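You operate a simulated robot arm through the tools that you are given. There is no shell and no other tool. Be economical: measure what you need, move in short steps, check, and stop when the job is done.

The job below is to be done with a simulated robot arm. You get a single attempt, and the scene is never put back.

## Task
Slide the tailstock up to the bottle and dial the job card's stop.
Fine: lock the tilt with the red knob and the tailstock with the blue one; slide the dial gauge forward.

It is judged by the outcome, as a careful person would: the job done as asked, and still so three seconds after it is handed in. It fails if anything else is knocked over, pushed out of place, dropped, spilled or broken.

## Robot
A 7-joint arm with a two-finger parallel gripper, fixed in place. Base frame: the origin is at the foot of the arm, x ahead of it, y to its left, z up; the work surface is at about z = 0.815. Units: m, degrees, N and s.
With the tool pointing down near the work surface it reaches from about 0.3 to 0.7 m from the base axis. Its first joint turns from -66.0 to 66.0 degrees. Payload 1.57 kg.
The TCP is the grasp point between the finger pads, 0.03 m short of the fingertips. In the tool frame z runs along the fingers and y along their closing line. Largest opening 0.11 m; finger width 0.024, thickness 0.012; the body of the gripper, 0.048 by 0.112 m, starts 0.078 m behind the TCP.
Orientation is told as [roll, pitch, yaw] about the base's x, y, z axes, in that order, counted from this pose: with the fingers straight down and closing along the base's y, the tool's x points along the base's -x, its y along +y and its z along -z.

## Interface
- The arm moves only by the tool nudge_tool. Its arguments are lists of equal length, an entry for each row: "gripper": the finger opening in m, from 0 to 0.11; "delta_pos": the shift along the tool's x, y, z in m, a list of three; "delta_rot": the turn, a rotation vector about the tool's x, y, z in degrees, a list of three. In form: {"gripper": [gripper, ...], "delta_pos": [[tx, ty, tz], ...], "delta_rot": [[rx, ry, rz], ...]}. A call has 1 to 10 rows; each row shifts and turns the commanded pose from where the row before left it, along the tool's axes as they then stand. A row lasts 0.2 s, in which the tool goes at most 0.05 m and 8.6 degrees; a call with a longer step from one row to the next is refused whole, and so is a gripper value outside its range. A pose out of reach is approached as far as the arm can. The call stops where the force on the tool passes 70 N (or 10 N more than at its start, if that is more) or the arm is blocked; 0.2 s more then pass. The fingers move at their own pace (about 0.108 m/s each) and stop on an object; they squeeze with about 30 N. The grip force told is the motor's: it shows also when the fingers shut on nothing. Time passes only in rows, and 0.2 s behind the last, so rows that do not move let the fingers close. It gives the time, the measured TCP pose, the force on the tool (base axes), the opening and the grip force at its end, in the units of the frame above (readings bear some noise), with the torque about the TCP (base axes, N m) and any sound that the robot's microphone picked up.
- Cameras (640 x 400 px; columns grow to the right, rows downward): "scene" is fixed at [0.172, -0.4092, 1.3873]; the picture's right is [0.62, -0.78, 0.00], its down [-0.56, -0.45, -0.70] and it looks along [0.55, 0.43, -0.72] (base axes); focal length 235 px, centre (320, 200). "wrist" rides on the gripper at [0.07, 0.016, -0.141] in the tool frame; the picture's right is [-0.23, 0.97, 0.00], its down [-0.86, -0.20, -0.48] and it looks along [-0.47, -0.11, 0.88] (tool axes); focal length 222 px, centre (320, 200). There is no depth. A picture from a camera that has moved, and an enlarged one, comes with that camera's place and axes in the base frame and with its lens.
- capture(camera): a new picture of that camera. No time passes.
- inspect(camera, box): a new picture of the part [left, top, right, bottom] of that camera's present view, enlarged. No time passes.
- job_done(): hands the job in; it is judged then, once.

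Work in short steps. Places have to be worked out from the pictures, the camera data and where the tool is seen: move nearer, look again, correct. Check each grasp and each placing, and mend what went wrong. You have 120 turns and 84 pictures in all, those below and enlarged ones among them. Open the gripper and draw the arm clear of the work before you hand the job in, unless the task says otherwise; then end with one line.

The tools are called after "Emit:" as a command line: name --argument value ..., lists and objects as JSON in quotes. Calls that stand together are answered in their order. nudge_tool: Moves the arm, as the interface text tells. Its arguments: {"type":"object","properties":{"gripper":{"type":"array","items":{"type":"number"}},"delta_pos":{"type":"array","items":{"type":"array","items":{"type":"number"}}},"delta_rot":{"type":"array","items":{"type":"array","items":{"type":"number"}}}},"required":["gripper","delta_pos","delta_rot"]} The other tools are called the same way: capture (camera) takes a picture; inspect (camera, box) takes an enlarged picture of a part of a camera's view; job_done () hands the job in.

At the start:

```text
clock: 0.0
tool_pos: [0.4564, 0.0264, 1.1804]
tool_rot: [0.0, 0.0, 0.0]
force: [-0.5, -0.1, 1.0]
torque: [-0.03, 0.04, 0.0]
opening: 0.11
finger_force: 0.0
```

scene: 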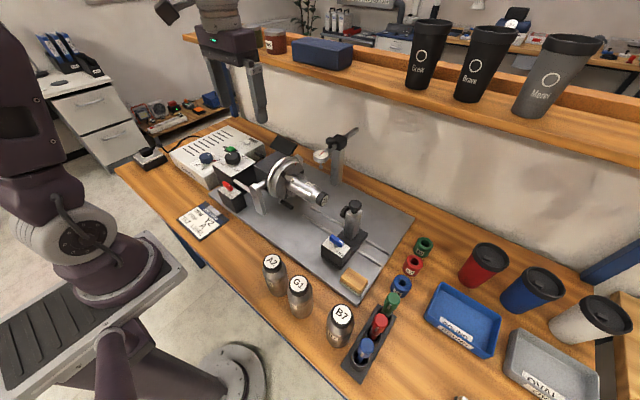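
wrist: 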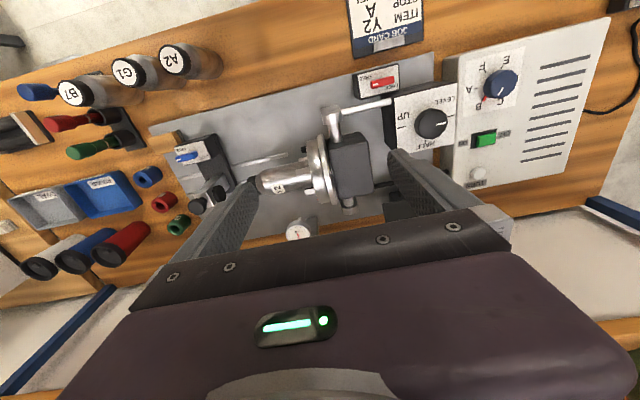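

I'll look at the job card and the machine up close first.

Emit:
inspect --camera "wrist" --box '[340, 0, 540, 125]'

Emit:
inspect --camera "scene" --box '[160, 110, 290, 240]'

Emit:
inspect --camera "scene" --box '[250, 120, 420, 300]'

Emit:
inspect --camera "wrist" --box '[150, 60, 480, 260]'

```text
3.20 times, centred on (440, 62) of wrist
camera zoom: at [0.3853, 0.0422, 1.3217], right [0.23, 0.97, 0.0], down [0.86, -0.2, 0.48], along [0.47, -0.11, -0.88], focal length 711 px, centre (-64, 640)
```

zoom: 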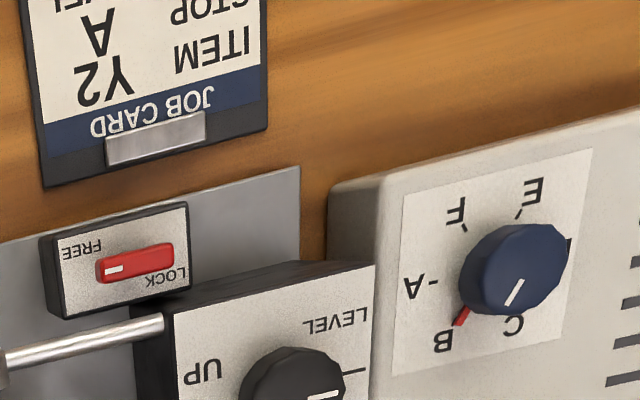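

```text
3.08 times, centred on (225, 175) of scene
camera zoom: at [0.172, -0.4092, 1.3873], right [0.62, -0.78, 0.0], down [-0.56, -0.45, -0.7], along [0.55, 0.43, -0.72], focal length 723 px, centre (612, 277)
```

zoom: 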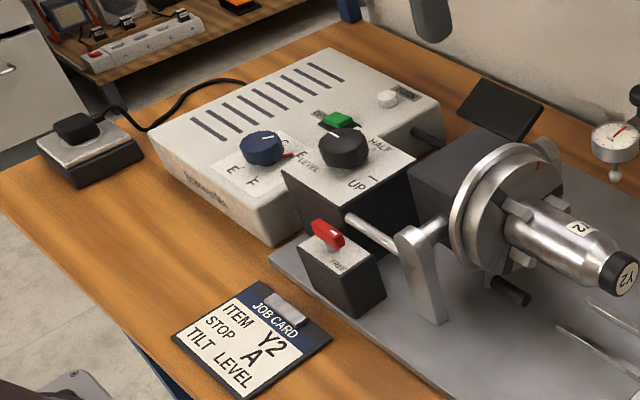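

```text
2.22 times, centred on (335, 210) of scene
camera zoom: at [0.172, -0.4092, 1.3873], right [0.62, -0.78, 0.0], down [-0.56, -0.45, -0.7], along [0.55, 0.43, -0.72], focal length 522 px, centre (287, 178)
```

zoom: 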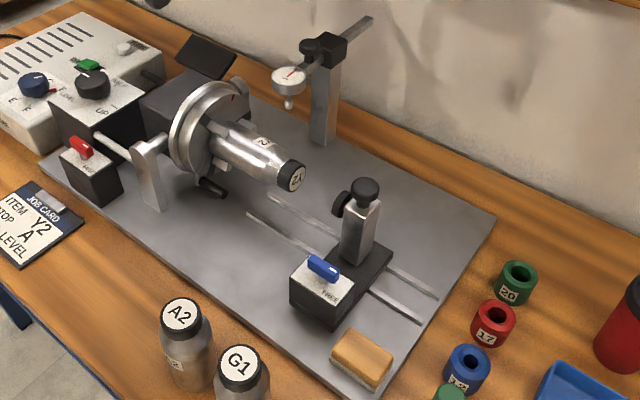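

```text
1.94 times, centred on (315, 160) of wrist
camera zoom: at [0.3853, 0.0422, 1.3217], right [0.23, 0.97, 0.0], down [0.86, -0.2, 0.48], along [0.47, -0.11, -0.88], focal length 431 px, centre (330, 278)
```

zoom: 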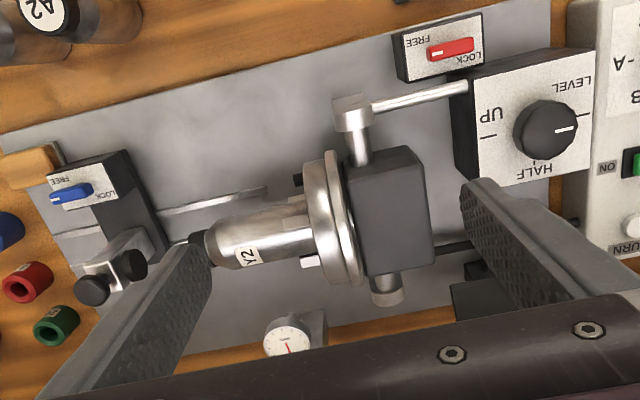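

The card reads item Y2, stop A, tilt LEVEL. The red and blue levers look about z≈0.90 (red near (0.416,0.142), blue near (0.46,-0.24)), and the dial is near (0.46,0.325). I'll move above the dial for a closer look.

Emit:
nudge_tool --gripper '[0.11, 0.11, 0.11, 0.11, 0.11, 0.11, 0.11]' --delta_pos '[[0, 0.0427, 0.014], [0, 0.0427, 0.014], [0, 0.0427, 0.014], [0, 0.0427, 0.014], [0, 0.0427, 0.014], [0, 0.0427, 0.014], [0, 0.0427, 0.014]]' --delta_rot '[[0, 0, 0], [0, 0, 0], [0, 0, 0], [0, 0, 0], [0, 0, 0], [0, 0, 0], [0, 0, 0]]'

Emit:
capture --camera "wrist"

```text
clock: 1.6
tool_pos: [0.454, 0.3272, 1.0813]
tool_rot: [0.0, 0.0, 0.0]
force: [0.1, 0.4, -0.3]
torque: [0.0, 0.0, 0.01]
opening: 0.1099
finger_force: 0.1
```

```text
77 pictures are left
camera wrist: at [0.3844, 0.3422, 1.2226], right [0.23, 0.97, 0.0], down [0.85, -0.2, 0.48], along [0.47, -0.11, -0.88], focal length 222 px, centre (320, 200)
```

wrist: 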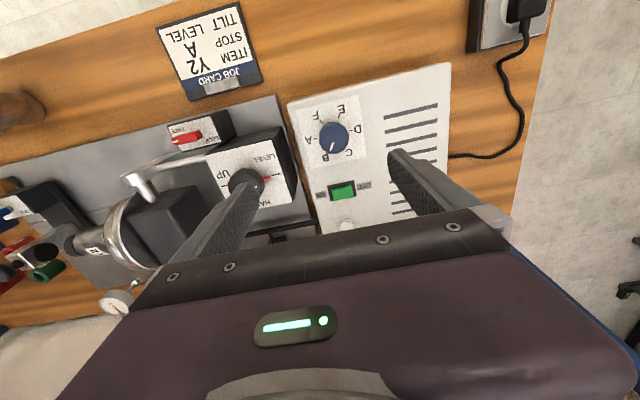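

Emit:
inspect --camera "wrist" --box '[284, 80, 384, 160]'

Emit:
inspect --camera "wrist" --box '[150, 100, 300, 220]'

Emit:
inspect --camera "wrist" --box '[300, 150, 400, 230]'

```text
5.00 times, centred on (334, 120) of wrist
camera zoom: at [0.3844, 0.3422, 1.2226], right [0.23, 0.97, 0.0], down [0.85, -0.2, 0.48], along [0.47, -0.11, -0.88], focal length 1111 px, centre (250, 600)
```

zoom: 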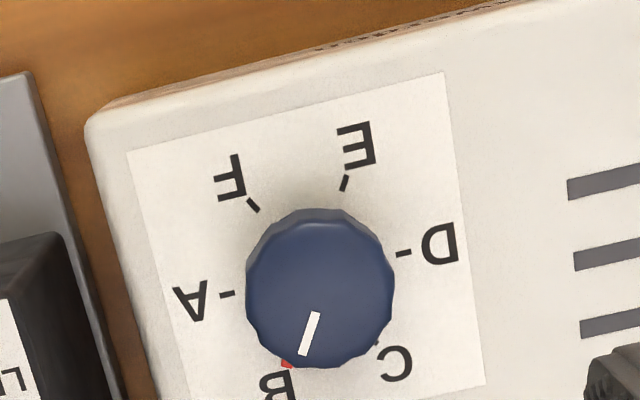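

```text
3.33 times, centred on (225, 160) of wrist
camera zoom: at [0.3844, 0.3422, 1.2226], right [0.23, 0.97, 0.0], down [0.85, -0.2, 0.48], along [0.47, -0.11, -0.88], focal length 740 px, centre (637, 333)
```

zoom: 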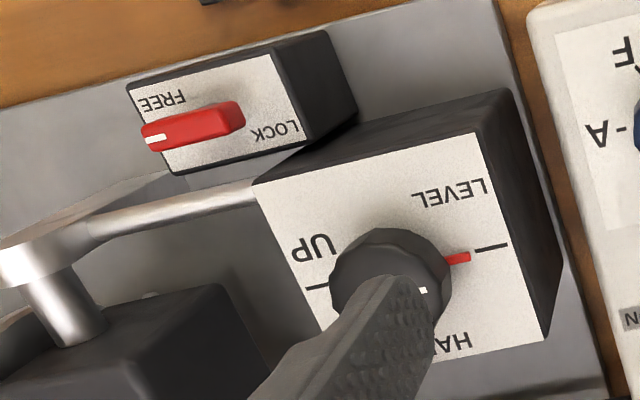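

```text
5.00 times, centred on (350, 190) of wrist
camera zoom: at [0.3844, 0.3422, 1.2226], right [0.23, 0.97, 0.0], down [0.85, -0.2, 0.48], along [0.47, -0.11, -0.88], focal length 1111 px, centre (170, 250)
```

zoom: 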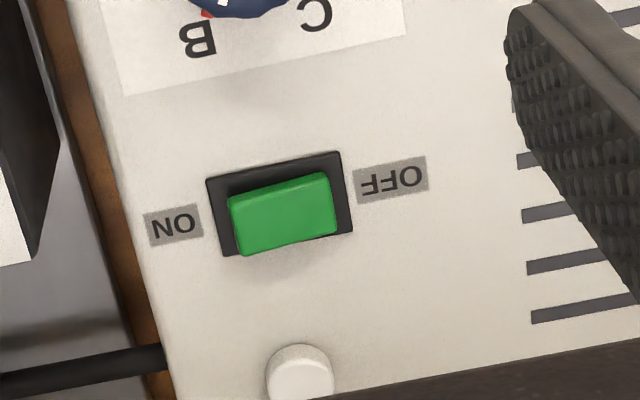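

The dial's pointer stands at B, so it needs 60° clockwise seen from above to reach A. The tilt knob is at LEVEL. Next I'll look at the red lever from close above.

Emit:
nudge_tool --gripper '[0.11, 0.11, 0.11, 0.11, 0.11]' --delta_pos '[[0.008, -0.037, 0.006], [0.008, -0.037, 0.006], [0.008, -0.037, 0.006], [0.008, -0.037, 0.006], [0.006, -0.037, 0.006]]' --delta_rot '[[0, 0, 0], [0, 0, 0], [0, 0, 0], [0, 0, 0], [0, 0, 0]]'

Emit:
inspect --camera "wrist" --box '[240, 80, 400, 220]'

Emit:
capture --camera "wrist"

```text
clock: 2.8
tool_pos: [0.4172, 0.1412, 1.0529]
tool_rot: [0.0, -0.1, 0.0]
force: [-0.7, 0.1, 0.7]
torque: [0.01, -0.04, 0.0]
opening: 0.1101
finger_force: 0.0
```

```text
2.86 times, centred on (320, 150) of wrist
camera zoom: at [0.3472, 0.1558, 1.1944], right [0.23, 0.97, 0.0], down [0.86, -0.2, 0.48], along [0.47, -0.11, -0.88], focal length 635 px, centre (320, 343)
```

zoom: 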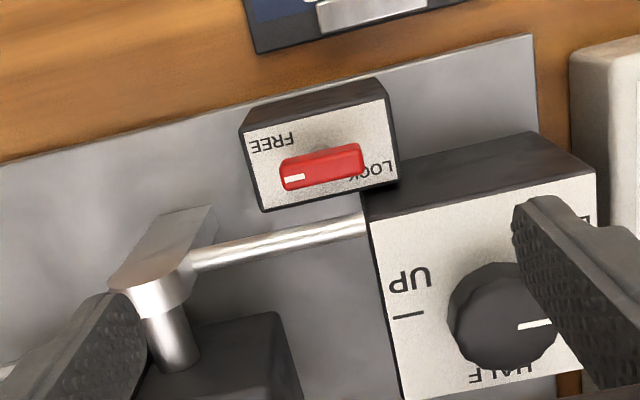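

```text
72 pictures are left
camera wrist: at [0.3472, 0.1558, 1.1944], right [0.23, 0.97, 0.0], down [0.86, -0.2, 0.48], along [0.47, -0.11, -0.88], focal length 222 px, centre (320, 200)
```

wrist: 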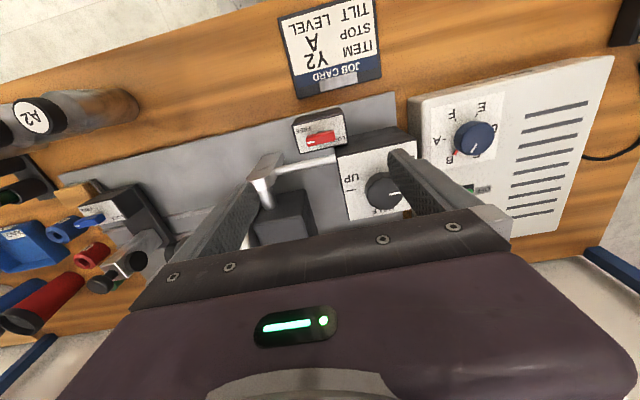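

The red lever is an approximately 37×9 mm bar along y, pivoted at about (0.414, 0.141), with its white end at FREE and the box top near z≈0.86. I'll turn the gripper 90° so the fingers straddle it and narrow the opening, because the tilt rod is close behind it.

Emit:
nudge_tool --gripper '[0.11, 0.09, 0.07, 0.05, 0.03, 0.024, 0.024, 0.024, 0.024, 0.024]' --delta_pos '[[0, 0, 0], [0, 0, 0], [0, 0, 0], [0, 0, 0], [0, 0, 0], [0, 0, 0], [0, 0, 0], [0, 0, 0], [0, 0, 0], [0, 0, 0]]' --delta_rot '[[0, 0, -8.5], [0, 0, -8.5], [0, 0, -8.5], [0, 0, -8.5], [0, 0, -8.5], [0, 0, -8.5], [0, 0, -8.5], [0, 0, -8.5], [0, 0, -8.5], [0, 0, -8.5]]'

Emit:
nudge_tool --gripper '[0.024, 0.024]' --delta_pos '[[0, 0, 0.035], [0, 0, 0.035]]' --delta_rot '[[0, 0, -5], [0, 0, 0]]'

Emit:
capture --camera "wrist"

```text
clock: 5.0
tool_pos: [0.4167, 0.141, 1.0516]
tool_rot: [-0.1, 0.0, 85.2]
force: [0.0, 0.3, 0.2]
torque: [0.0, 0.01, 0.03]
opening: 0.0244
finger_force: 0.0
```

```text
clock: 5.6
tool_pos: [0.4169, 0.1405, 0.9817]
tool_rot: [0.1, 0.1, 90.2]
force: [0.2, -0.1, -0.1]
torque: [-0.01, -0.01, 0.02]
opening: 0.0241
finger_force: 0.0
```

```text
71 pictures are left
camera wrist: at [0.4003, 0.0699, 1.1239], right [-0.97, 0.23, 0.0], down [0.2, 0.86, 0.48], along [0.11, 0.47, -0.88], focal length 222 px, centre (320, 200)
```

wrist: 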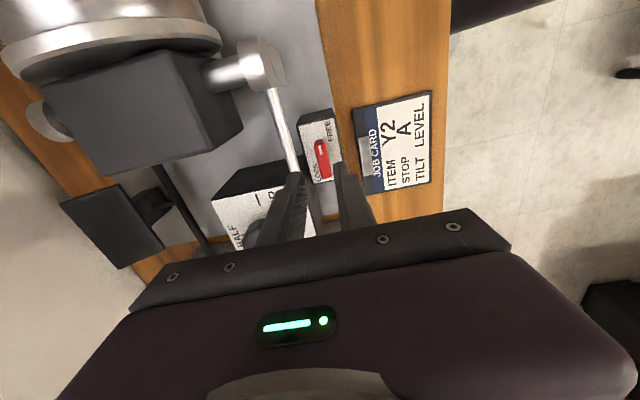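

Emit:
inspect --camera "wrist" --box '[270, 100, 370, 210]'

Emit:
inspect --camera "scene" --box '[190, 130, 280, 220]'

```text
3.64 times, centred on (320, 155) of wrist
camera zoom: at [0.4003, 0.0699, 1.1239], right [-0.97, 0.23, 0.0], down [0.2, 0.86, 0.48], along [0.11, 0.47, -0.88], focal length 808 px, centre (320, 364)
```

zoom: 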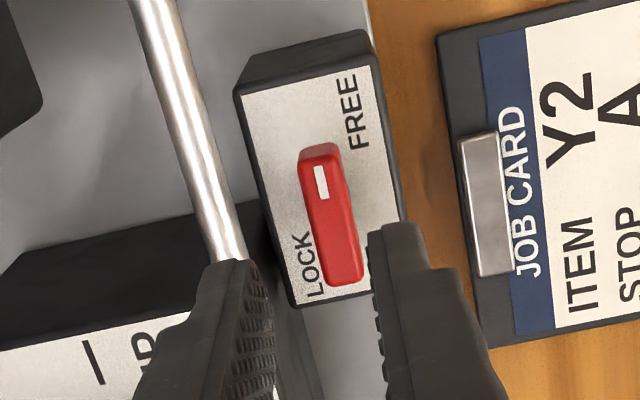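

```text
4.44 times, centred on (235, 175) of scene
camera zoom: at [0.172, -0.4092, 1.3873], right [0.62, -0.78, 0.0], down [-0.56, -0.45, -0.7], along [0.55, 0.43, -0.72], focal length 1044 px, centre (698, 311)
```

zoom: 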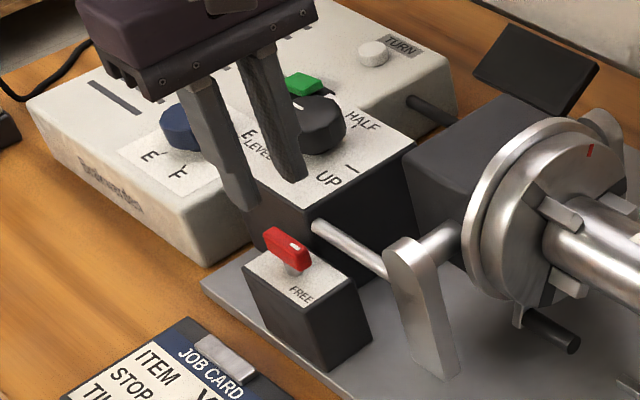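

The lever centre works out at (0.415, 0.142) with its top near 0.905. I'll align to that and go down to TCP z≈0.904.

Emit:
nudge_tool --gripper '[0.024, 0.024, 0.024, 0.024]' --delta_pos '[[-0.0015, 0.003, 0.018], [0, 0, 0.02], [0, 0, 0.02], [0, 0, 0.02]]' --delta_rot '[[0, 0, 0], [0, 0, 0], [0, 0, 0], [0, 0, 0]]'

Emit:
inspect --camera "wrist" --box '[240, 90, 400, 230]'

Emit:
inspect --camera "scene" --box '[190, 130, 280, 220]'

```text
clock: 6.6
tool_pos: [0.4162, 0.1415, 0.9098]
tool_rot: [-0.5, 0.1, 90.0]
force: [-3.9, -3.1, 28.4]
torque: [-0.02, 0.59, 0.13]
opening: 0.027
finger_force: 1.4
stopped in row 4: the force on the tool passed its limit at 107 N (the readings are from after the stop); the commanded pose is now the measured one
```

```text
2.86 times, centred on (320, 160) of wrist
camera zoom: at [0.3978, 0.0718, 1.0521], right [-0.97, 0.23, -0.01], down [0.2, 0.86, 0.48], along [0.12, 0.47, -0.88], focal length 635 px, centre (320, 314)
```

zoom: 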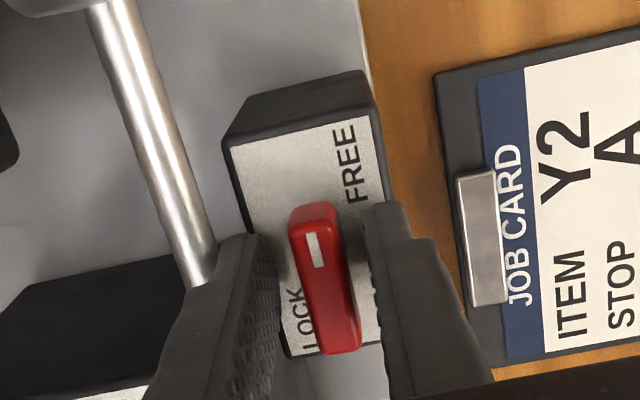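

```text
4.44 times, centred on (235, 175) of scene
camera zoom: at [0.1716, -0.4094, 1.3873], right [0.62, -0.78, 0.0], down [-0.56, -0.45, -0.7], along [0.55, 0.43, -0.72], focal length 1044 px, centre (698, 311)
```

zoom: 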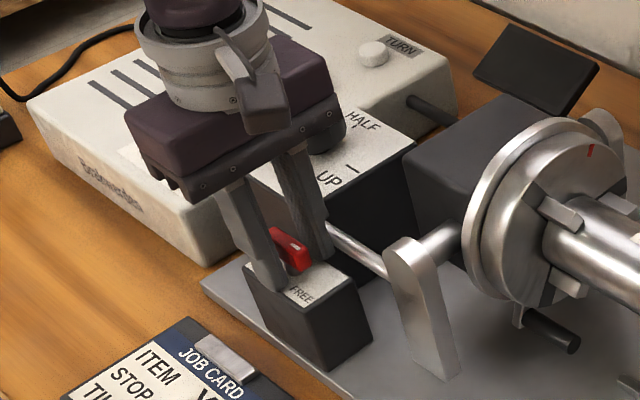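

The near fingertip touched the box top (z≈0.88) with the lever between the fingers. I'll back up 4 mm and close on the lever.

Emit:
nudge_tool --gripper '[0.024, 0.024, 0.0, 0.0, 0.0]' --delta_pos '[[0, 0.001, -0.004], [0, 0, 0], [0, 0, 0], [0, 0, 0], [0, 0, 0]]' --delta_rot '[[0, 0, 0], [0, 0, 0], [0, 0, 0], [0, 0, 0], [0, 0, 0]]'

Emit:
inspect --camera "wrist" --box '[240, 90, 400, 230]'

```text
clock: 7.8
tool_pos: [0.4135, 0.1438, 0.9128]
tool_rot: [-0.2, 0.1, 90.1]
force: [-11.7, 1.9, -0.6]
torque: [0.68, 0.8, 0.0]
opening: 0.012
finger_force: 29.2
```

```text
2.86 times, centred on (320, 160) of wrist
camera zoom: at [0.3965, 0.0724, 1.0551], right [-0.97, 0.23, -0.01], down [0.2, 0.86, 0.48], along [0.11, 0.47, -0.88], focal length 635 px, centre (320, 314)
```

zoom: 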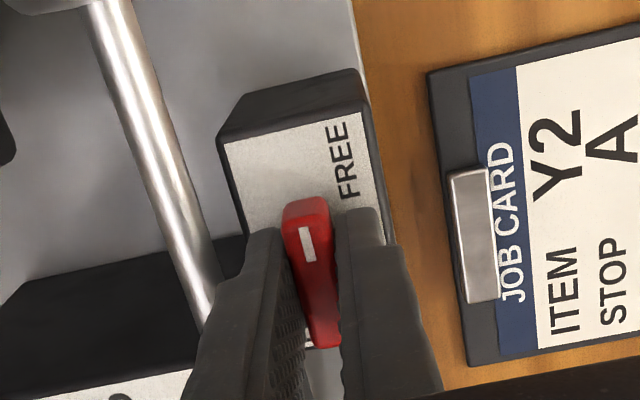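

The lever is gripped (12 mm). I'll try a small clockwise turn and watch the torque.

Emit:
nudge_tool --gripper '[0.0, 0.0, 0.0]' --delta_pos '[[0.001, 0.001, 0], [0, 0, 0], [0, 0, 0]]' --delta_rot '[[0, 0, 0], [0, 0, 6], [0, 0, 6]]'

Emit:
inspect --camera "wrist" --box '[240, 90, 400, 230]'

```text
clock: 8.6
tool_pos: [0.4143, 0.141, 0.9145]
tool_rot: [-0.4, 0.0, 78.0]
force: [-5.3, 4.5, -8.6]
torque: [-0.05, 0.65, 0.99]
opening: 0.0168
finger_force: 31.7
```

```text
2.86 times, centred on (320, 160) of wrist
camera zoom: at [0.3822, 0.076, 1.0553], right [-0.91, 0.42, -0.01], down [0.37, 0.8, 0.48], along [0.21, 0.43, -0.88], focal length 635 px, centre (320, 314)
```

zoom: 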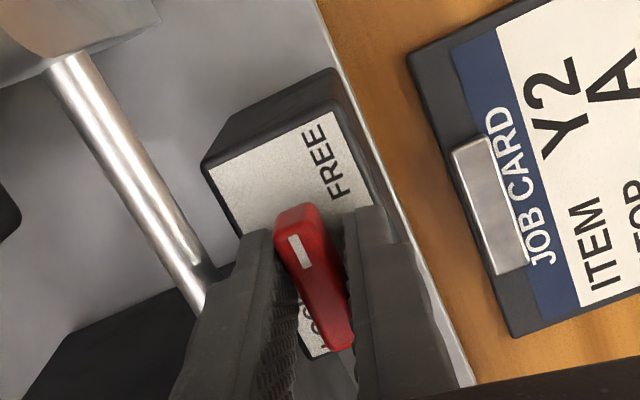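

The lever resisted (opening grew, torque 1 Nm), so it's at its stop that way. I'll reverse the turn.

Emit:
nudge_tool --gripper '[0.0, 0.0, 0.0, 0.0, 0.0]' --delta_pos '[[0, 0, 0], [0, 0, 0], [0, 0, 0], [0, 0, 0], [0, 0, 0]]' --delta_rot '[[0, 0, -6], [0, 0, -6], [0, 0, -6], [0, 0, -7], [0, 0, -7]]'

Emit:
inspect --camera "wrist" --box '[240, 90, 400, 230]'

```text
clock: 9.8
tool_pos: [0.4134, 0.1413, 0.913]
tool_rot: [-0.4, 0.1, 110.1]
force: [-1.8, 1.5, 4.0]
torque: [0.11, 0.8, -0.02]
opening: 0.012
finger_force: 29.4
```

```text
2.86 times, centred on (320, 160) of wrist
camera zoom: at [0.4212, 0.0698, 1.0556], right [-0.99, -0.12, -0.01], down [-0.11, 0.87, 0.48], along [-0.05, 0.48, -0.88], focal length 635 px, centre (320, 314)
```

zoom: 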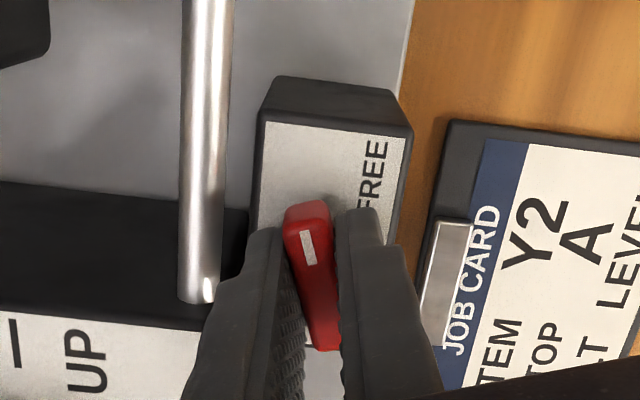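

The lever follows freely this way. I'll continue.

Emit:
nudge_tool --gripper '[0.0, 0.0, 0.0, 0.0, 0.0, 0.0]' --delta_pos '[[0, 0, 0], [0, 0, 0], [0, 0, 0], [0, 0, 0], [0, 0, 0], [0, 0, 0]]' --delta_rot '[[0, 0, -8], [0, 0, -8], [0, 0, -8], [0, 0, -8], [0, 0, -8], [0, 0, -8]]'

Emit:
capture --camera "wrist"

```text
clock: 11.2
tool_pos: [0.414, 0.1416, 0.9143]
tool_rot: [-0.1, 0.4, 158.2]
force: [11.5, 6.2, 8.3]
torque: [-0.27, 0.35, 0.03]
opening: 0.0119
finger_force: 29.4
```

```text
63 pictures are left
camera wrist: at [0.4714, 0.1001, 1.056], right [-0.57, -0.82, -0.01], down [-0.72, 0.5, 0.47], along [-0.39, 0.28, -0.88], focal length 222 px, centre (320, 200)
```

wrist: 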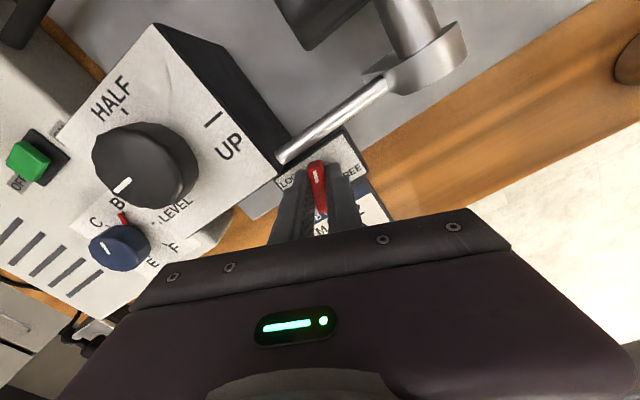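

Emit:
nudge_tool --gripper '[0.0, 0.0, 0.0, 0.0]' --delta_pos '[[0, 0, 0], [0, 0, 0], [0, 0, 0], [0, 0, 0]]' --delta_rot '[[0, 0, -8], [0, 0, -7], [0, 0, -6], [0, 0, -5]]'

Emit:
capture --camera "wrist"

```text
clock: 12.2
tool_pos: [0.413, 0.1433, 0.9131]
tool_rot: [0.0, 0.4, -175.8]
force: [11.8, 11.0, 13.4]
torque: [-0.12, -0.09, -0.76]
opening: 0.0135
finger_force: 30.3
```

```text
62 pictures are left
camera wrist: at [0.4831, 0.13, 1.0557], right [-0.16, -0.99, 0.0], down [-0.87, 0.14, 0.47], along [-0.47, 0.08, -0.88], focal length 222 px, centre (320, 200)
```

wrist: 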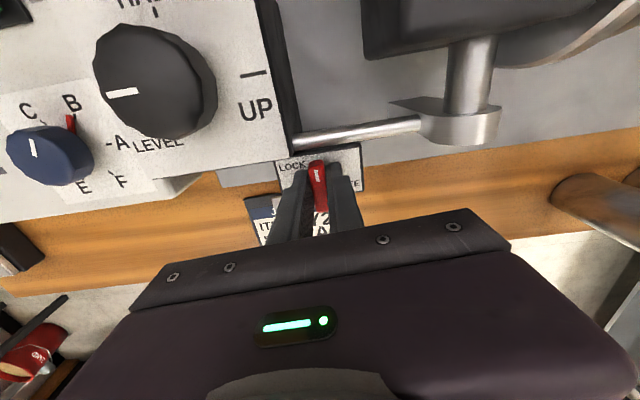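

It hit the end stop at 90° (torque −0.76), tip pointing +x beside LOCK. I'll ease back, release and rise.

Emit:
nudge_tool --gripper '[0.0, 0.028, 0.028, 0.028, 0.028, 0.028]' --delta_pos '[[0, 0, 0], [0, 0, 0], [0, 0, 0], [0, 0, -0.03], [0, 0, -0.04], [0, 0, -0.04]]' --delta_rot '[[0, 0, 4], [0, 0, 0], [0, 0, 0], [0, 0, 0], [0, 0, 0], [0, 0, 0]]'

Emit:
capture --camera "wrist"

Emit:
inspect --camera "scene" --box '[190, 130, 280, 220]'

```text
clock: 13.6
tool_pos: [0.4131, 0.1406, 1.0246]
tool_rot: [-0.1, 0.3, -179.9]
force: [-0.2, 0.0, 0.3]
torque: [-0.01, -0.01, 0.02]
opening: 0.0279
finger_force: 0.0
```

```text
61 pictures are left
camera wrist: at [0.4807, 0.1237, 1.1666], right [-0.23, -0.97, 0.0], down [-0.86, 0.2, 0.47], along [-0.46, 0.11, -0.88], focal length 222 px, centre (320, 200)
```

wrist: 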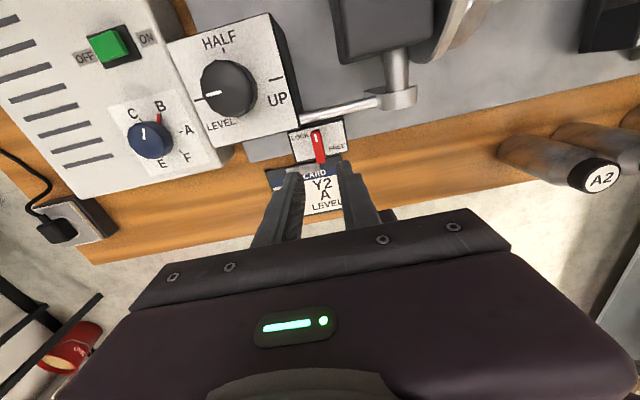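

```text
4.44 times, centred on (235, 175) of scene
camera zoom: at [0.172, -0.4092, 1.3873], right [0.62, -0.78, 0.0], down [-0.56, -0.45, -0.7], along [0.55, 0.43, -0.72], focal length 1044 px, centre (698, 311)
```

zoom: 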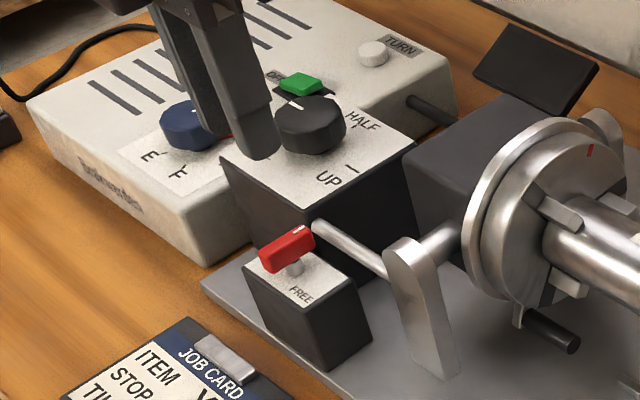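

The red lever is at LOCK. Next is the dial, at about (0.46, 0.344), so I'll move above it.

Emit:
nudge_tool --gripper '[0.028, 0.04, 0.06, 0.07, 0.07]' --delta_pos '[[0.0094, -0.0405, 0], [0.0094, -0.0405, 0], [0.0094, -0.0405, 0], [0.0094, -0.0405, 0], [0.0094, -0.0405, 0]]' --delta_rot '[[0, 0, 0], [0, 0, 0], [0, 0, 0], [0, 0, 0], [0, 0, 0]]'

Emit:
capture --camera "wrist"

Emit:
inspect --camera "wrist" --box '[260, 100, 380, 220]'

```text
clock: 14.8
tool_pos: [0.4602, 0.3442, 1.0239]
tool_rot: [0.0, 0.4, -180.0]
force: [1.4, 0.4, -0.3]
torque: [0.01, 0.03, 0.0]
opening: 0.0697
finger_force: 0.0
```

```text
59 pictures are left
camera wrist: at [0.5281, 0.3268, 1.1663], right [-0.23, -0.97, 0.0], down [-0.86, 0.2, 0.47], along [-0.46, 0.11, -0.88], focal length 222 px, centre (320, 200)
```

wrist: 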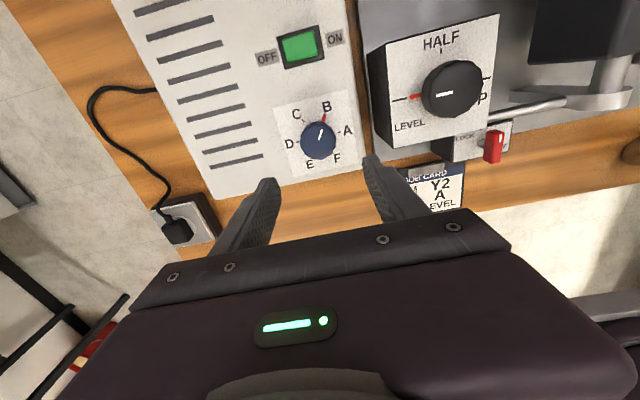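

```text
3.33 times, centred on (320, 160) of wrist
camera zoom: at [0.5281, 0.3268, 1.1663], right [-0.23, -0.97, 0.0], down [-0.86, 0.2, 0.47], along [-0.46, 0.11, -0.88], focal length 740 px, centre (320, 333)
```

zoom: 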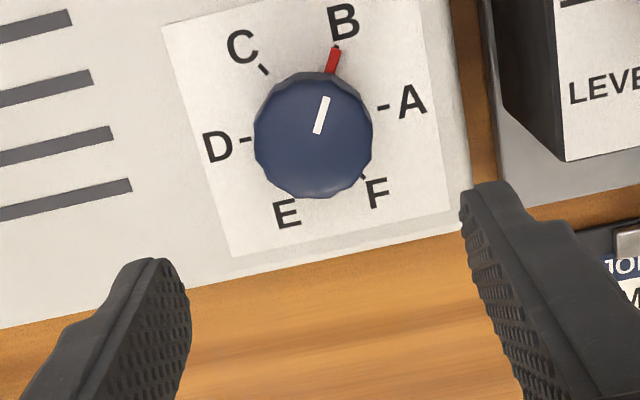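

The dial is clearly at B; knob centre is about (0.463, 0.3445) with its top near z≈0.88. I'll go down around it.

Emit:
nudge_tool --gripper '[0.07, 0.07, 0.07, 0.07]' --delta_pos '[[0.003, 0, 0.035], [0, 0, 0.035], [0, 0, 0.03], [0, 0, 0.016]]' --delta_rot '[[0, 0, 0], [0, 0, 0], [0, 0, 0], [0, 0, 0]]'

Emit:
inspect --camera "wrist" --box '[240, 120, 400, 240]'

Emit:
inspect --camera "scene" --box '[170, 110, 260, 200]'

```text
clock: 15.8
tool_pos: [0.4641, 0.3436, 0.9075]
tool_rot: [0.1, 0.5, -180.0]
force: [0.4, 0.5, 0.0]
torque: [-0.01, 0.02, 0.01]
opening: 0.07
finger_force: 0.0
```

```text
3.33 times, centred on (320, 180) of wrist
camera zoom: at [0.5321, 0.3276, 1.0504], right [-0.23, -0.97, 0.0], down [-0.86, 0.2, 0.47], along [-0.46, 0.11, -0.88], focal length 740 px, centre (320, 267)
```

zoom: 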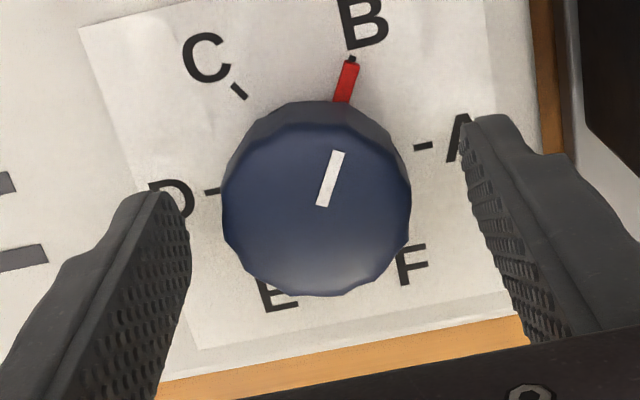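

```text
4.44 times, centred on (215, 155) of scene
camera zoom: at [0.172, -0.4092, 1.3873], right [0.62, -0.78, 0.0], down [-0.56, -0.45, -0.7], along [0.55, 0.43, -0.72], focal length 1044 px, centre (787, 400)
```

zoom: 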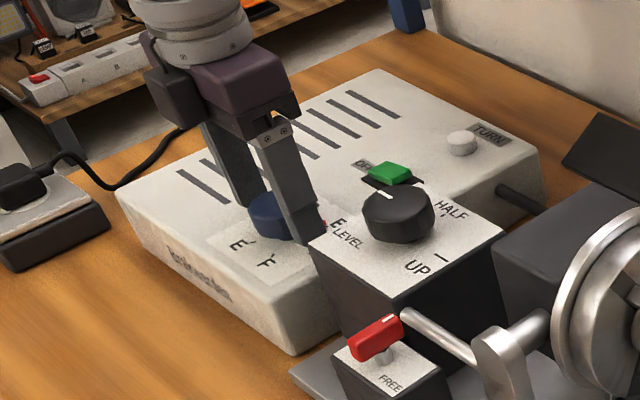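

Emit:
nudge_tool --gripper '[0.07, 0.07, 0.0, 0.0, 0.0]' --delta_pos '[[-0.0015, -0.001, 0.005], [0, 0, 0.004], [0, 0, 0], [0, 0, 0], [0, 0, 0]]' --delta_rot '[[0, 0, 0], [0, 0, 0], [0, 0, 0], [0, 0, 0], [0, 0, 0]]'

Emit:
inspect --camera "wrist" --box '[240, 120, 400, 240]'

```text
clock: 17.0
tool_pos: [0.462, 0.346, 0.9]
tool_rot: [0.0, 0.3, -180.0]
force: [-1.2, -3.1, -1.3]
torque: [-0.16, -0.31, 0.01]
opening: 0.0433
finger_force: 45.3
```

```text
3.33 times, centred on (320, 180) of wrist
camera zoom: at [0.5304, 0.3283, 1.0411], right [-0.23, -0.97, 0.0], down [-0.86, 0.2, 0.47], along [-0.46, 0.11, -0.88], focal length 740 px, centre (320, 267)
```

zoom: 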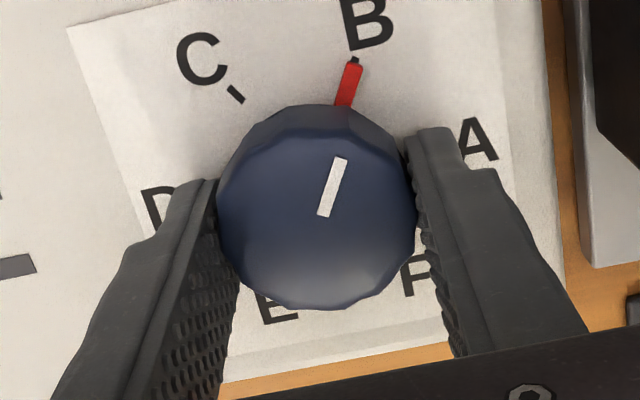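

Gripped well. I'll turn it 60° clockwise (B→A).

Emit:
nudge_tool --gripper '[0.0, 0.0, 0.0, 0.0, 0.0, 0.0, 0.0, 0.0, 0.0]' --delta_pos '[[0, 0, 0], [0, 0, 0], [0, 0, 0], [0, 0, 0], [0, 0, 0], [0, 0, 0], [0, 0, 0], [0, 0, 0], [0, 0, 0]]' --delta_rot '[[0, 0, 7.5], [0, 0, 7.5], [0, 0, 7.5], [0, 0, 7.5], [0, 0, 7.5], [0, 0, 7.5], [0, 0, 7.5], [0, 0, 7.5], [0, 0, 0]]'

Emit:
inspect --camera "wrist" --box '[240, 100, 400, 220]'

```text
clock: 19.0
tool_pos: [0.4625, 0.3479, 0.8997]
tool_rot: [-0.7, 0.0, 120.0]
force: [13.7, 29.1, -7.5]
torque: [-0.24, -0.51, 0.04]
opening: 0.0428
finger_force: 44.4
```

```text
3.33 times, centred on (320, 160) of wrist
camera zoom: at [0.4823, 0.2773, 1.0408], right [-0.96, -0.29, -0.01], down [-0.26, 0.84, 0.48], along [-0.13, 0.46, -0.88], focal length 740 px, centre (320, 333)
```

zoom: 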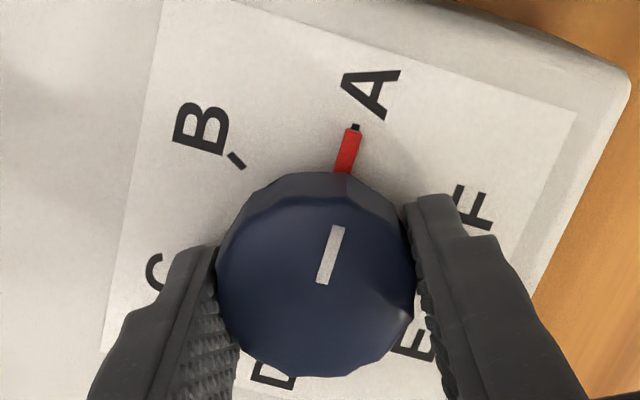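

The pointer sits on A. Releasing and rising.

Emit:
nudge_tool --gripper '[0.05, 0.07, 0.07, 0.07, 0.07, 0.07, 0.07]' --delta_pos '[[0, 0, 0], [0, 0, 0], [0, 0, 0], [0, 0, -0.04], [0, 0, -0.045], [0, 0, -0.045], [0, 0, -0.045]]' --delta_rot '[[0, 0, 0], [0, 0, 0], [0, 0, 0], [0, 0, 0], [0, 0, 0], [0, 0, 0], [0, 0, 0]]'

Emit:
inspect --camera "wrist" --box '[240, 100, 400, 220]'

```text
clock: 20.6
tool_pos: [0.4607, 0.3451, 1.0735]
tool_rot: [-0.3, 0.2, 120.2]
force: [-0.1, -0.4, 0.2]
torque: [-0.02, 0.04, 0.0]
opening: 0.0699
finger_force: 0.0
```

```text
3.33 times, centred on (320, 160) of wrist
camera zoom: at [0.4804, 0.2755, 1.2163], right [-0.96, -0.29, -0.01], down [-0.26, 0.84, 0.48], along [-0.13, 0.46, -0.88], focal length 740 px, centre (320, 333)
```

zoom: 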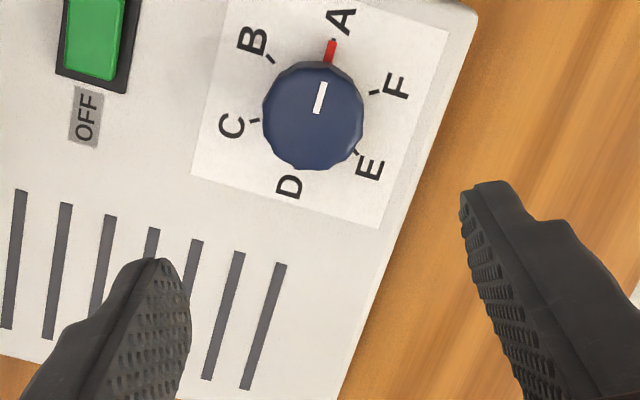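

Stop A is set. Now I'll turn back to yaw 90, rise and travel toward the tailstock at −y.

Emit:
nudge_tool --gripper '[0.07, 0.07, 0.07, 0.07]' --delta_pos '[[0, 0, -0.02], [0, 0, -0.02], [0, 0, -0.02], [0, 0, -0.02]]' --delta_rot '[[0, 0, 7.5], [0, 0, 7.5], [0, 0, 7.5], [0, 0, 7.5]]'

Emit:
nudge_tool --gripper '[0.07, 0.07, 0.07, 0.07, 0.07, 0.07, 0.07, 0.07, 0.07, 0.07]' --delta_pos '[[0.048, 0, 0], [0.048, 0, 0], [0.048, 0, 0], [0.048, 0, 0], [0.048, 0, 0], [0.048, 0, 0], [0.048, 0, 0], [0.048, 0, 0], [0.048, 0, 0], [0.048, 0, 0]]' --delta_rot '[[0, 0, 0], [0, 0, 0], [0, 0, 0], [0, 0, 0], [0, 0, 0], [0, 0, 0], [0, 0, 0], [0, 0, 0], [0, 0, 0], [0, 0, 0]]'

Emit:
nudge_tool --gripper '[0.07, 0.07, 0.07]' --delta_pos '[[0.048, -0.01, 0.01], [0.048, -0.01, 0.01], [0.024, -0.01, 0.01]]' --delta_rot '[[0, 0, 0], [0, 0, 0], [0, 0, 0]]'

Emit:
capture --camera "wrist"

Emit:
capture --camera "scene"

```text
clock: 21.6
tool_pos: [0.4605, 0.3464, 1.1544]
tool_rot: [-0.5, 0.0, 89.9]
force: [0.6, -1.2, 0.4]
torque: [0.0, -0.01, 0.0]
opening: 0.07
finger_force: 0.1
```

```text
clock: 23.8
tool_pos: [0.4613, -0.137, 1.1525]
tool_rot: [-0.4, 0.0, 90.1]
force: [-0.4, -0.7, -0.4]
torque: [0.02, -0.02, -0.02]
opening: 0.0699
finger_force: 0.2
```

```text
clock: 24.6
tool_pos: [0.4927, -0.2551, 1.1241]
tool_rot: [-0.4, 0.0, 90.0]
force: [-0.2, -0.2, -0.7]
torque: [0.0, 0.01, 0.0]
opening: 0.0701
finger_force: 0.1
```

```text
52 pictures are left
camera wrist: at [0.4741, -0.3255, 1.2657], right [-0.97, 0.23, -0.01], down [0.2, 0.85, 0.48], along [0.11, 0.47, -0.88], focal length 222 px, centre (320, 200)
```

wrist: 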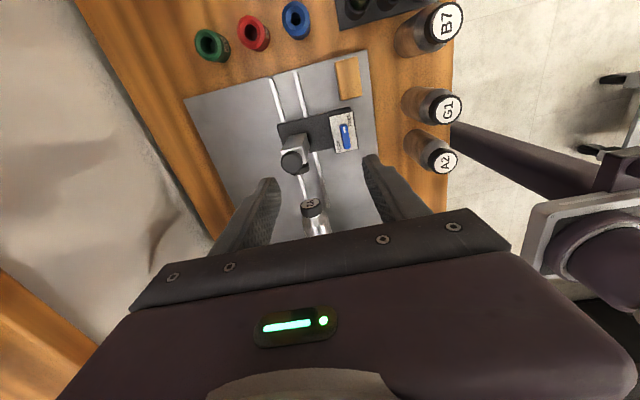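

```text
51 pictures are left
```

scene: 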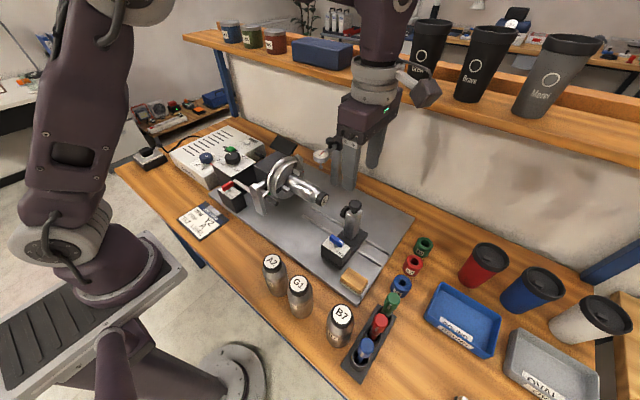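

Emit:
inspect --camera "wrist" --box '[240, 80, 400, 230]'

Emit:
inspect --camera "scene" --box '[300, 180, 390, 300]'

```text
2.67 times, centred on (320, 155) of wrist
camera zoom: at [0.4741, -0.3255, 1.2657], right [-0.97, 0.23, -0.01], down [0.2, 0.85, 0.48], along [0.11, 0.47, -0.88], focal length 592 px, centre (320, 320)
```

zoom: 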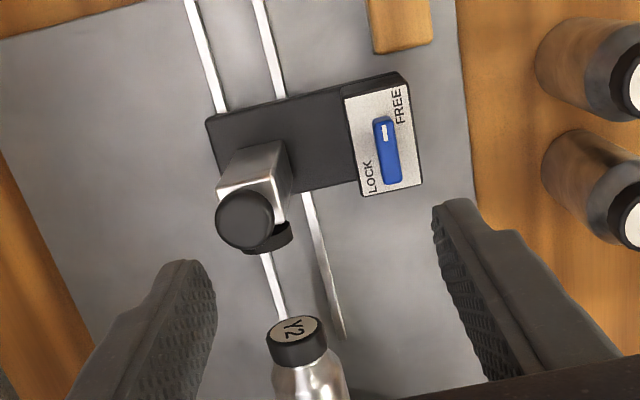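

```text
3.33 times, centred on (345, 240) of scene
camera zoom: at [0.172, -0.4092, 1.3873], right [0.62, -0.78, 0.0], down [-0.56, -0.45, -0.7], along [0.55, 0.43, -0.72], focal length 783 px, centre (237, 67)
```

zoom: 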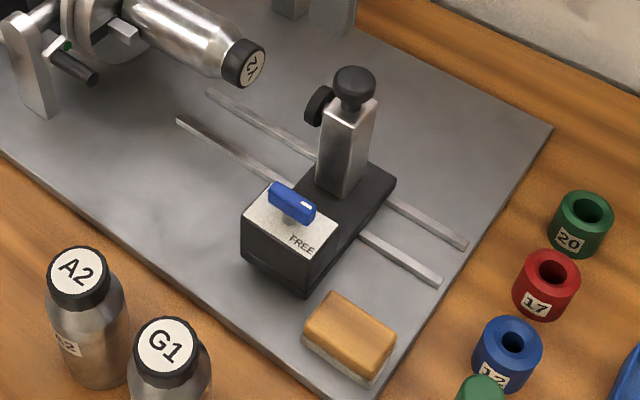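

The tailstock is FREE: its post is at (0.534, −0.23), with the −y face near y≈−0.246, and the pad is about 6 cm short of the cap. I'll close the fingers and lower them behind the post (−y side).

Emit:
nudge_tool --gripper '[0.04, 0.0, 0.0, 0.0, 0.0, 0.0, 0.0]' --delta_pos '[[0.035, -0.03, 0], [0.02, -0.012, 0], [0, 0, 0.04], [0, 0, 0.04], [0, 0, 0.04], [0, 0, 0.04], [0, 0, 0.047]]' --delta_rot '[[0, 0, 0], [0, 0, 0], [0, 0, 0], [0, 0, 0], [0, 0, 0], [0, 0, 0], [0, 0, 0]]'

Emit:
capture --camera "wrist"

Emit:
inspect --camera "scene" --box '[300, 160, 400, 290]'

```text
clock: 26.2
tool_pos: [0.5346, -0.3086, 0.9161]
tool_rot: [-0.4, 0.1, 90.1]
force: [-0.4, 0.8, 0.0]
torque: [0.02, -0.02, -0.03]
opening: 0.0
finger_force: 21.8
```

```text
48 pictures are left
camera wrist: at [0.5171, -0.3789, 1.0572], right [-0.97, 0.23, -0.01], down [0.2, 0.85, 0.48], along [0.11, 0.47, -0.88], focal length 222 px, centre (320, 200)
```

wrist: 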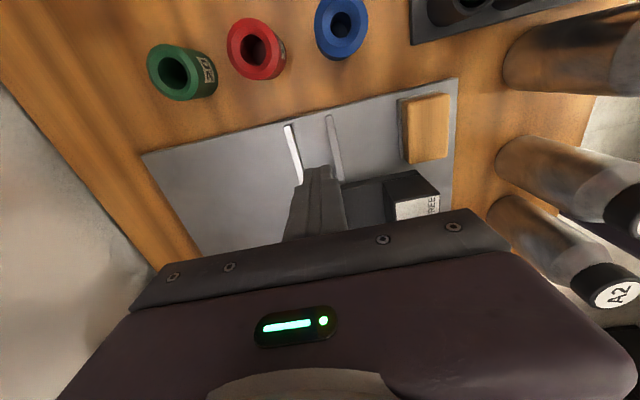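

```text
3.08 times, centred on (350, 225) of scene
camera zoom: at [0.172, -0.4092, 1.3873], right [0.62, -0.78, 0.0], down [-0.56, -0.45, -0.7], along [0.55, 0.43, -0.72], focal length 723 px, centre (228, 123)
```

zoom: 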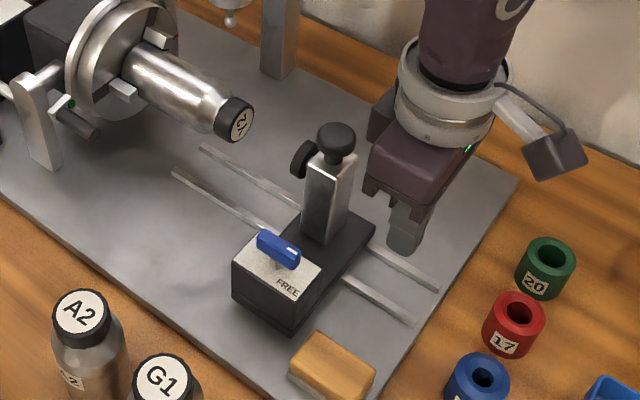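

The fingers are behind the post. I'll approach in +y.

Emit:
nudge_tool --gripper '[0.0, 0.0, 0.0, 0.0, 0.0]' --delta_pos '[[-0.01, 0, 0], [-0.01, 0, 0], [-0.01, 0, 0], [-0.01, 0, 0], [-0.01, 0, 0]]' --delta_rot '[[0, 0, 0], [0, 0, 0], [0, 0, 0], [0, 0, 0], [0, 0, 0]]'

Emit:
inspect --camera "scene" --box '[300, 160, 400, 290]'

```text
clock: 27.4
tool_pos: [0.5353, -0.2594, 0.9166]
tool_rot: [-0.4, 0.0, 90.1]
force: [0.3, -1.4, -0.1]
torque: [0.05, 0.0, 0.0]
opening: 0.0
finger_force: 21.7
```

```text
3.08 times, centred on (350, 225) of scene
camera zoom: at [0.172, -0.4093, 1.3873], right [0.62, -0.78, 0.0], down [-0.56, -0.45, -0.7], along [0.55, 0.43, -0.72], focal length 723 px, centre (228, 123)
```

zoom: 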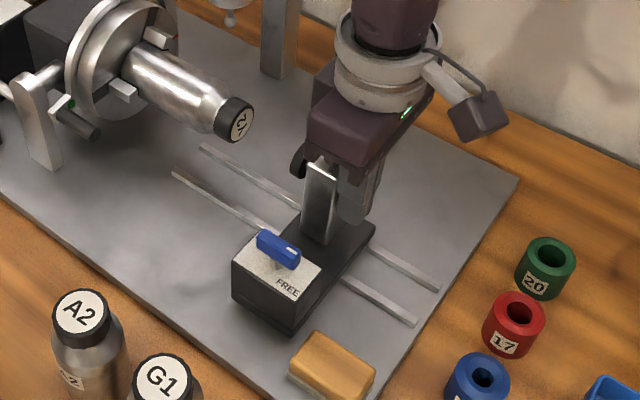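

Nearly in contact, about 1 cm from the post. Pushing on in small steps.

Emit:
nudge_tool --gripper '[0.0, 0.0, 0.0, 0.0, 0.0]' --delta_pos '[[-0.006, 0, 0], [-0.006, 0, 0], [-0.006, 0, 0], [-0.006, 0, 0], [-0.006, 0, 0]]' --delta_rot '[[0, 0, 0], [0, 0, 0], [0, 0, 0], [0, 0, 0], [0, 0, 0]]'

Emit:
inspect --camera "scene" --box '[300, 160, 400, 290]'

```text
clock: 28.6
tool_pos: [0.5338, -0.2305, 0.9169]
tool_rot: [-0.4, 0.0, 90.0]
force: [-0.3, -5.3, 0.4]
torque: [0.2, -0.02, -0.07]
opening: 0.0
finger_force: 21.0
```

```text
3.08 times, centred on (350, 225) of scene
camera zoom: at [0.172, -0.4094, 1.3872], right [0.62, -0.78, 0.0], down [-0.56, -0.45, -0.7], along [0.55, 0.43, -0.72], focal length 723 px, centre (228, 123)
```

zoom: 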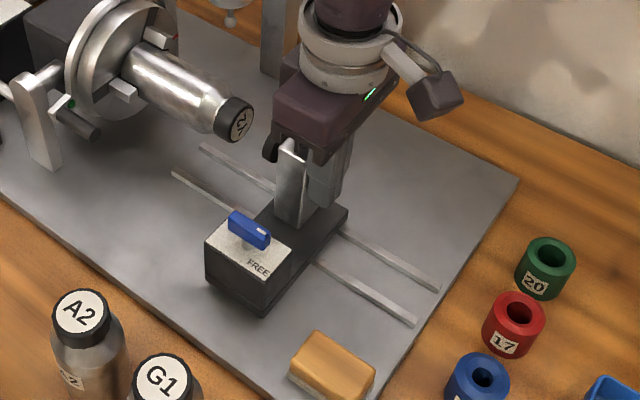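

It slides easily (~5 N). Continuing gently.

Emit:
nudge_tool --gripper '[0.0, 0.0, 0.0, 0.0, 0.0]' --delta_pos '[[-0.005, 0, 0], [-0.005, 0, 0], [-0.005, 0, 0], [-0.004, 0, 0], [-0.003, 0, 0]]' --delta_rot '[[0, 0, 0], [0, 0, 0], [0, 0, 0], [0, 0, 0], [0, 0, 0]]'

Emit:
inspect --camera "scene" --box '[270, 150, 370, 270]'

```text
clock: 29.8
tool_pos: [0.534, -0.2087, 0.9166]
tool_rot: [-0.3, 0.1, 90.0]
force: [0.9, -4.6, -2.0]
torque: [0.2, 0.06, -0.05]
opening: 0.0001
finger_force: 21.0
```

```text
3.33 times, centred on (320, 210) of scene
camera zoom: at [0.1721, -0.4094, 1.3872], right [0.62, -0.78, 0.0], down [-0.56, -0.45, -0.7], along [0.55, 0.43, -0.72], focal length 783 px, centre (320, 167)
```

zoom: 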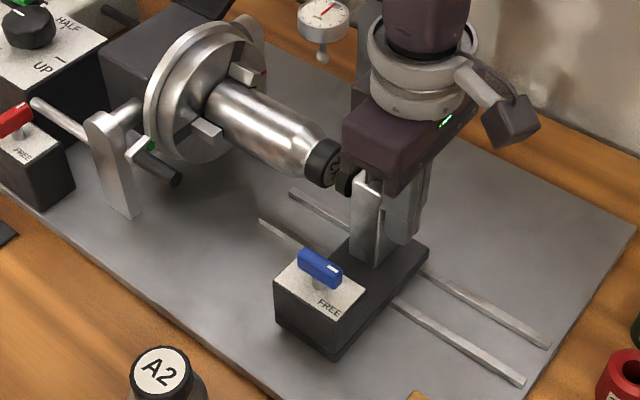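

Close to contact now, with a gap around 1 cm. I'll use 2 mm steps and watch the force.

Emit:
nudge_tool --gripper '[0.0, 0.0, 0.0]' --delta_pos '[[-0.002, 0, 0], [-0.002, 0, 0], [-0.002, 0, 0]]' --delta_rot '[[0, 0, 0], [0, 0, 0], [0, 0, 0]]'

Emit:
inspect --camera "scene" --box '[300, 170, 350, 220]'

```text
clock: 30.6
tool_pos: [0.535, -0.2014, 0.9168]
tool_rot: [-0.4, 0.0, 89.9]
force: [2.6, -5.8, 0.5]
torque: [0.26, 0.04, -0.02]
opening: 0.0001
finger_force: 21.3
```

```text
8.00 times, centred on (325, 195) of scene
camera zoom: at [0.1721, -0.4094, 1.3872], right [0.62, -0.78, 0.0], down [-0.56, -0.45, -0.7], along [0.55, 0.43, -0.72], focal length 1879 px, centre (280, 240)
```

zoom: 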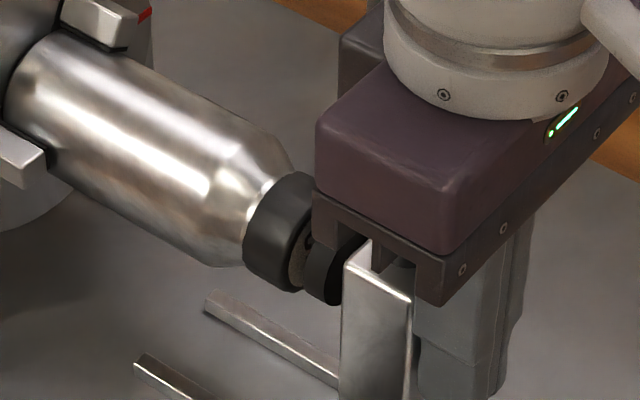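

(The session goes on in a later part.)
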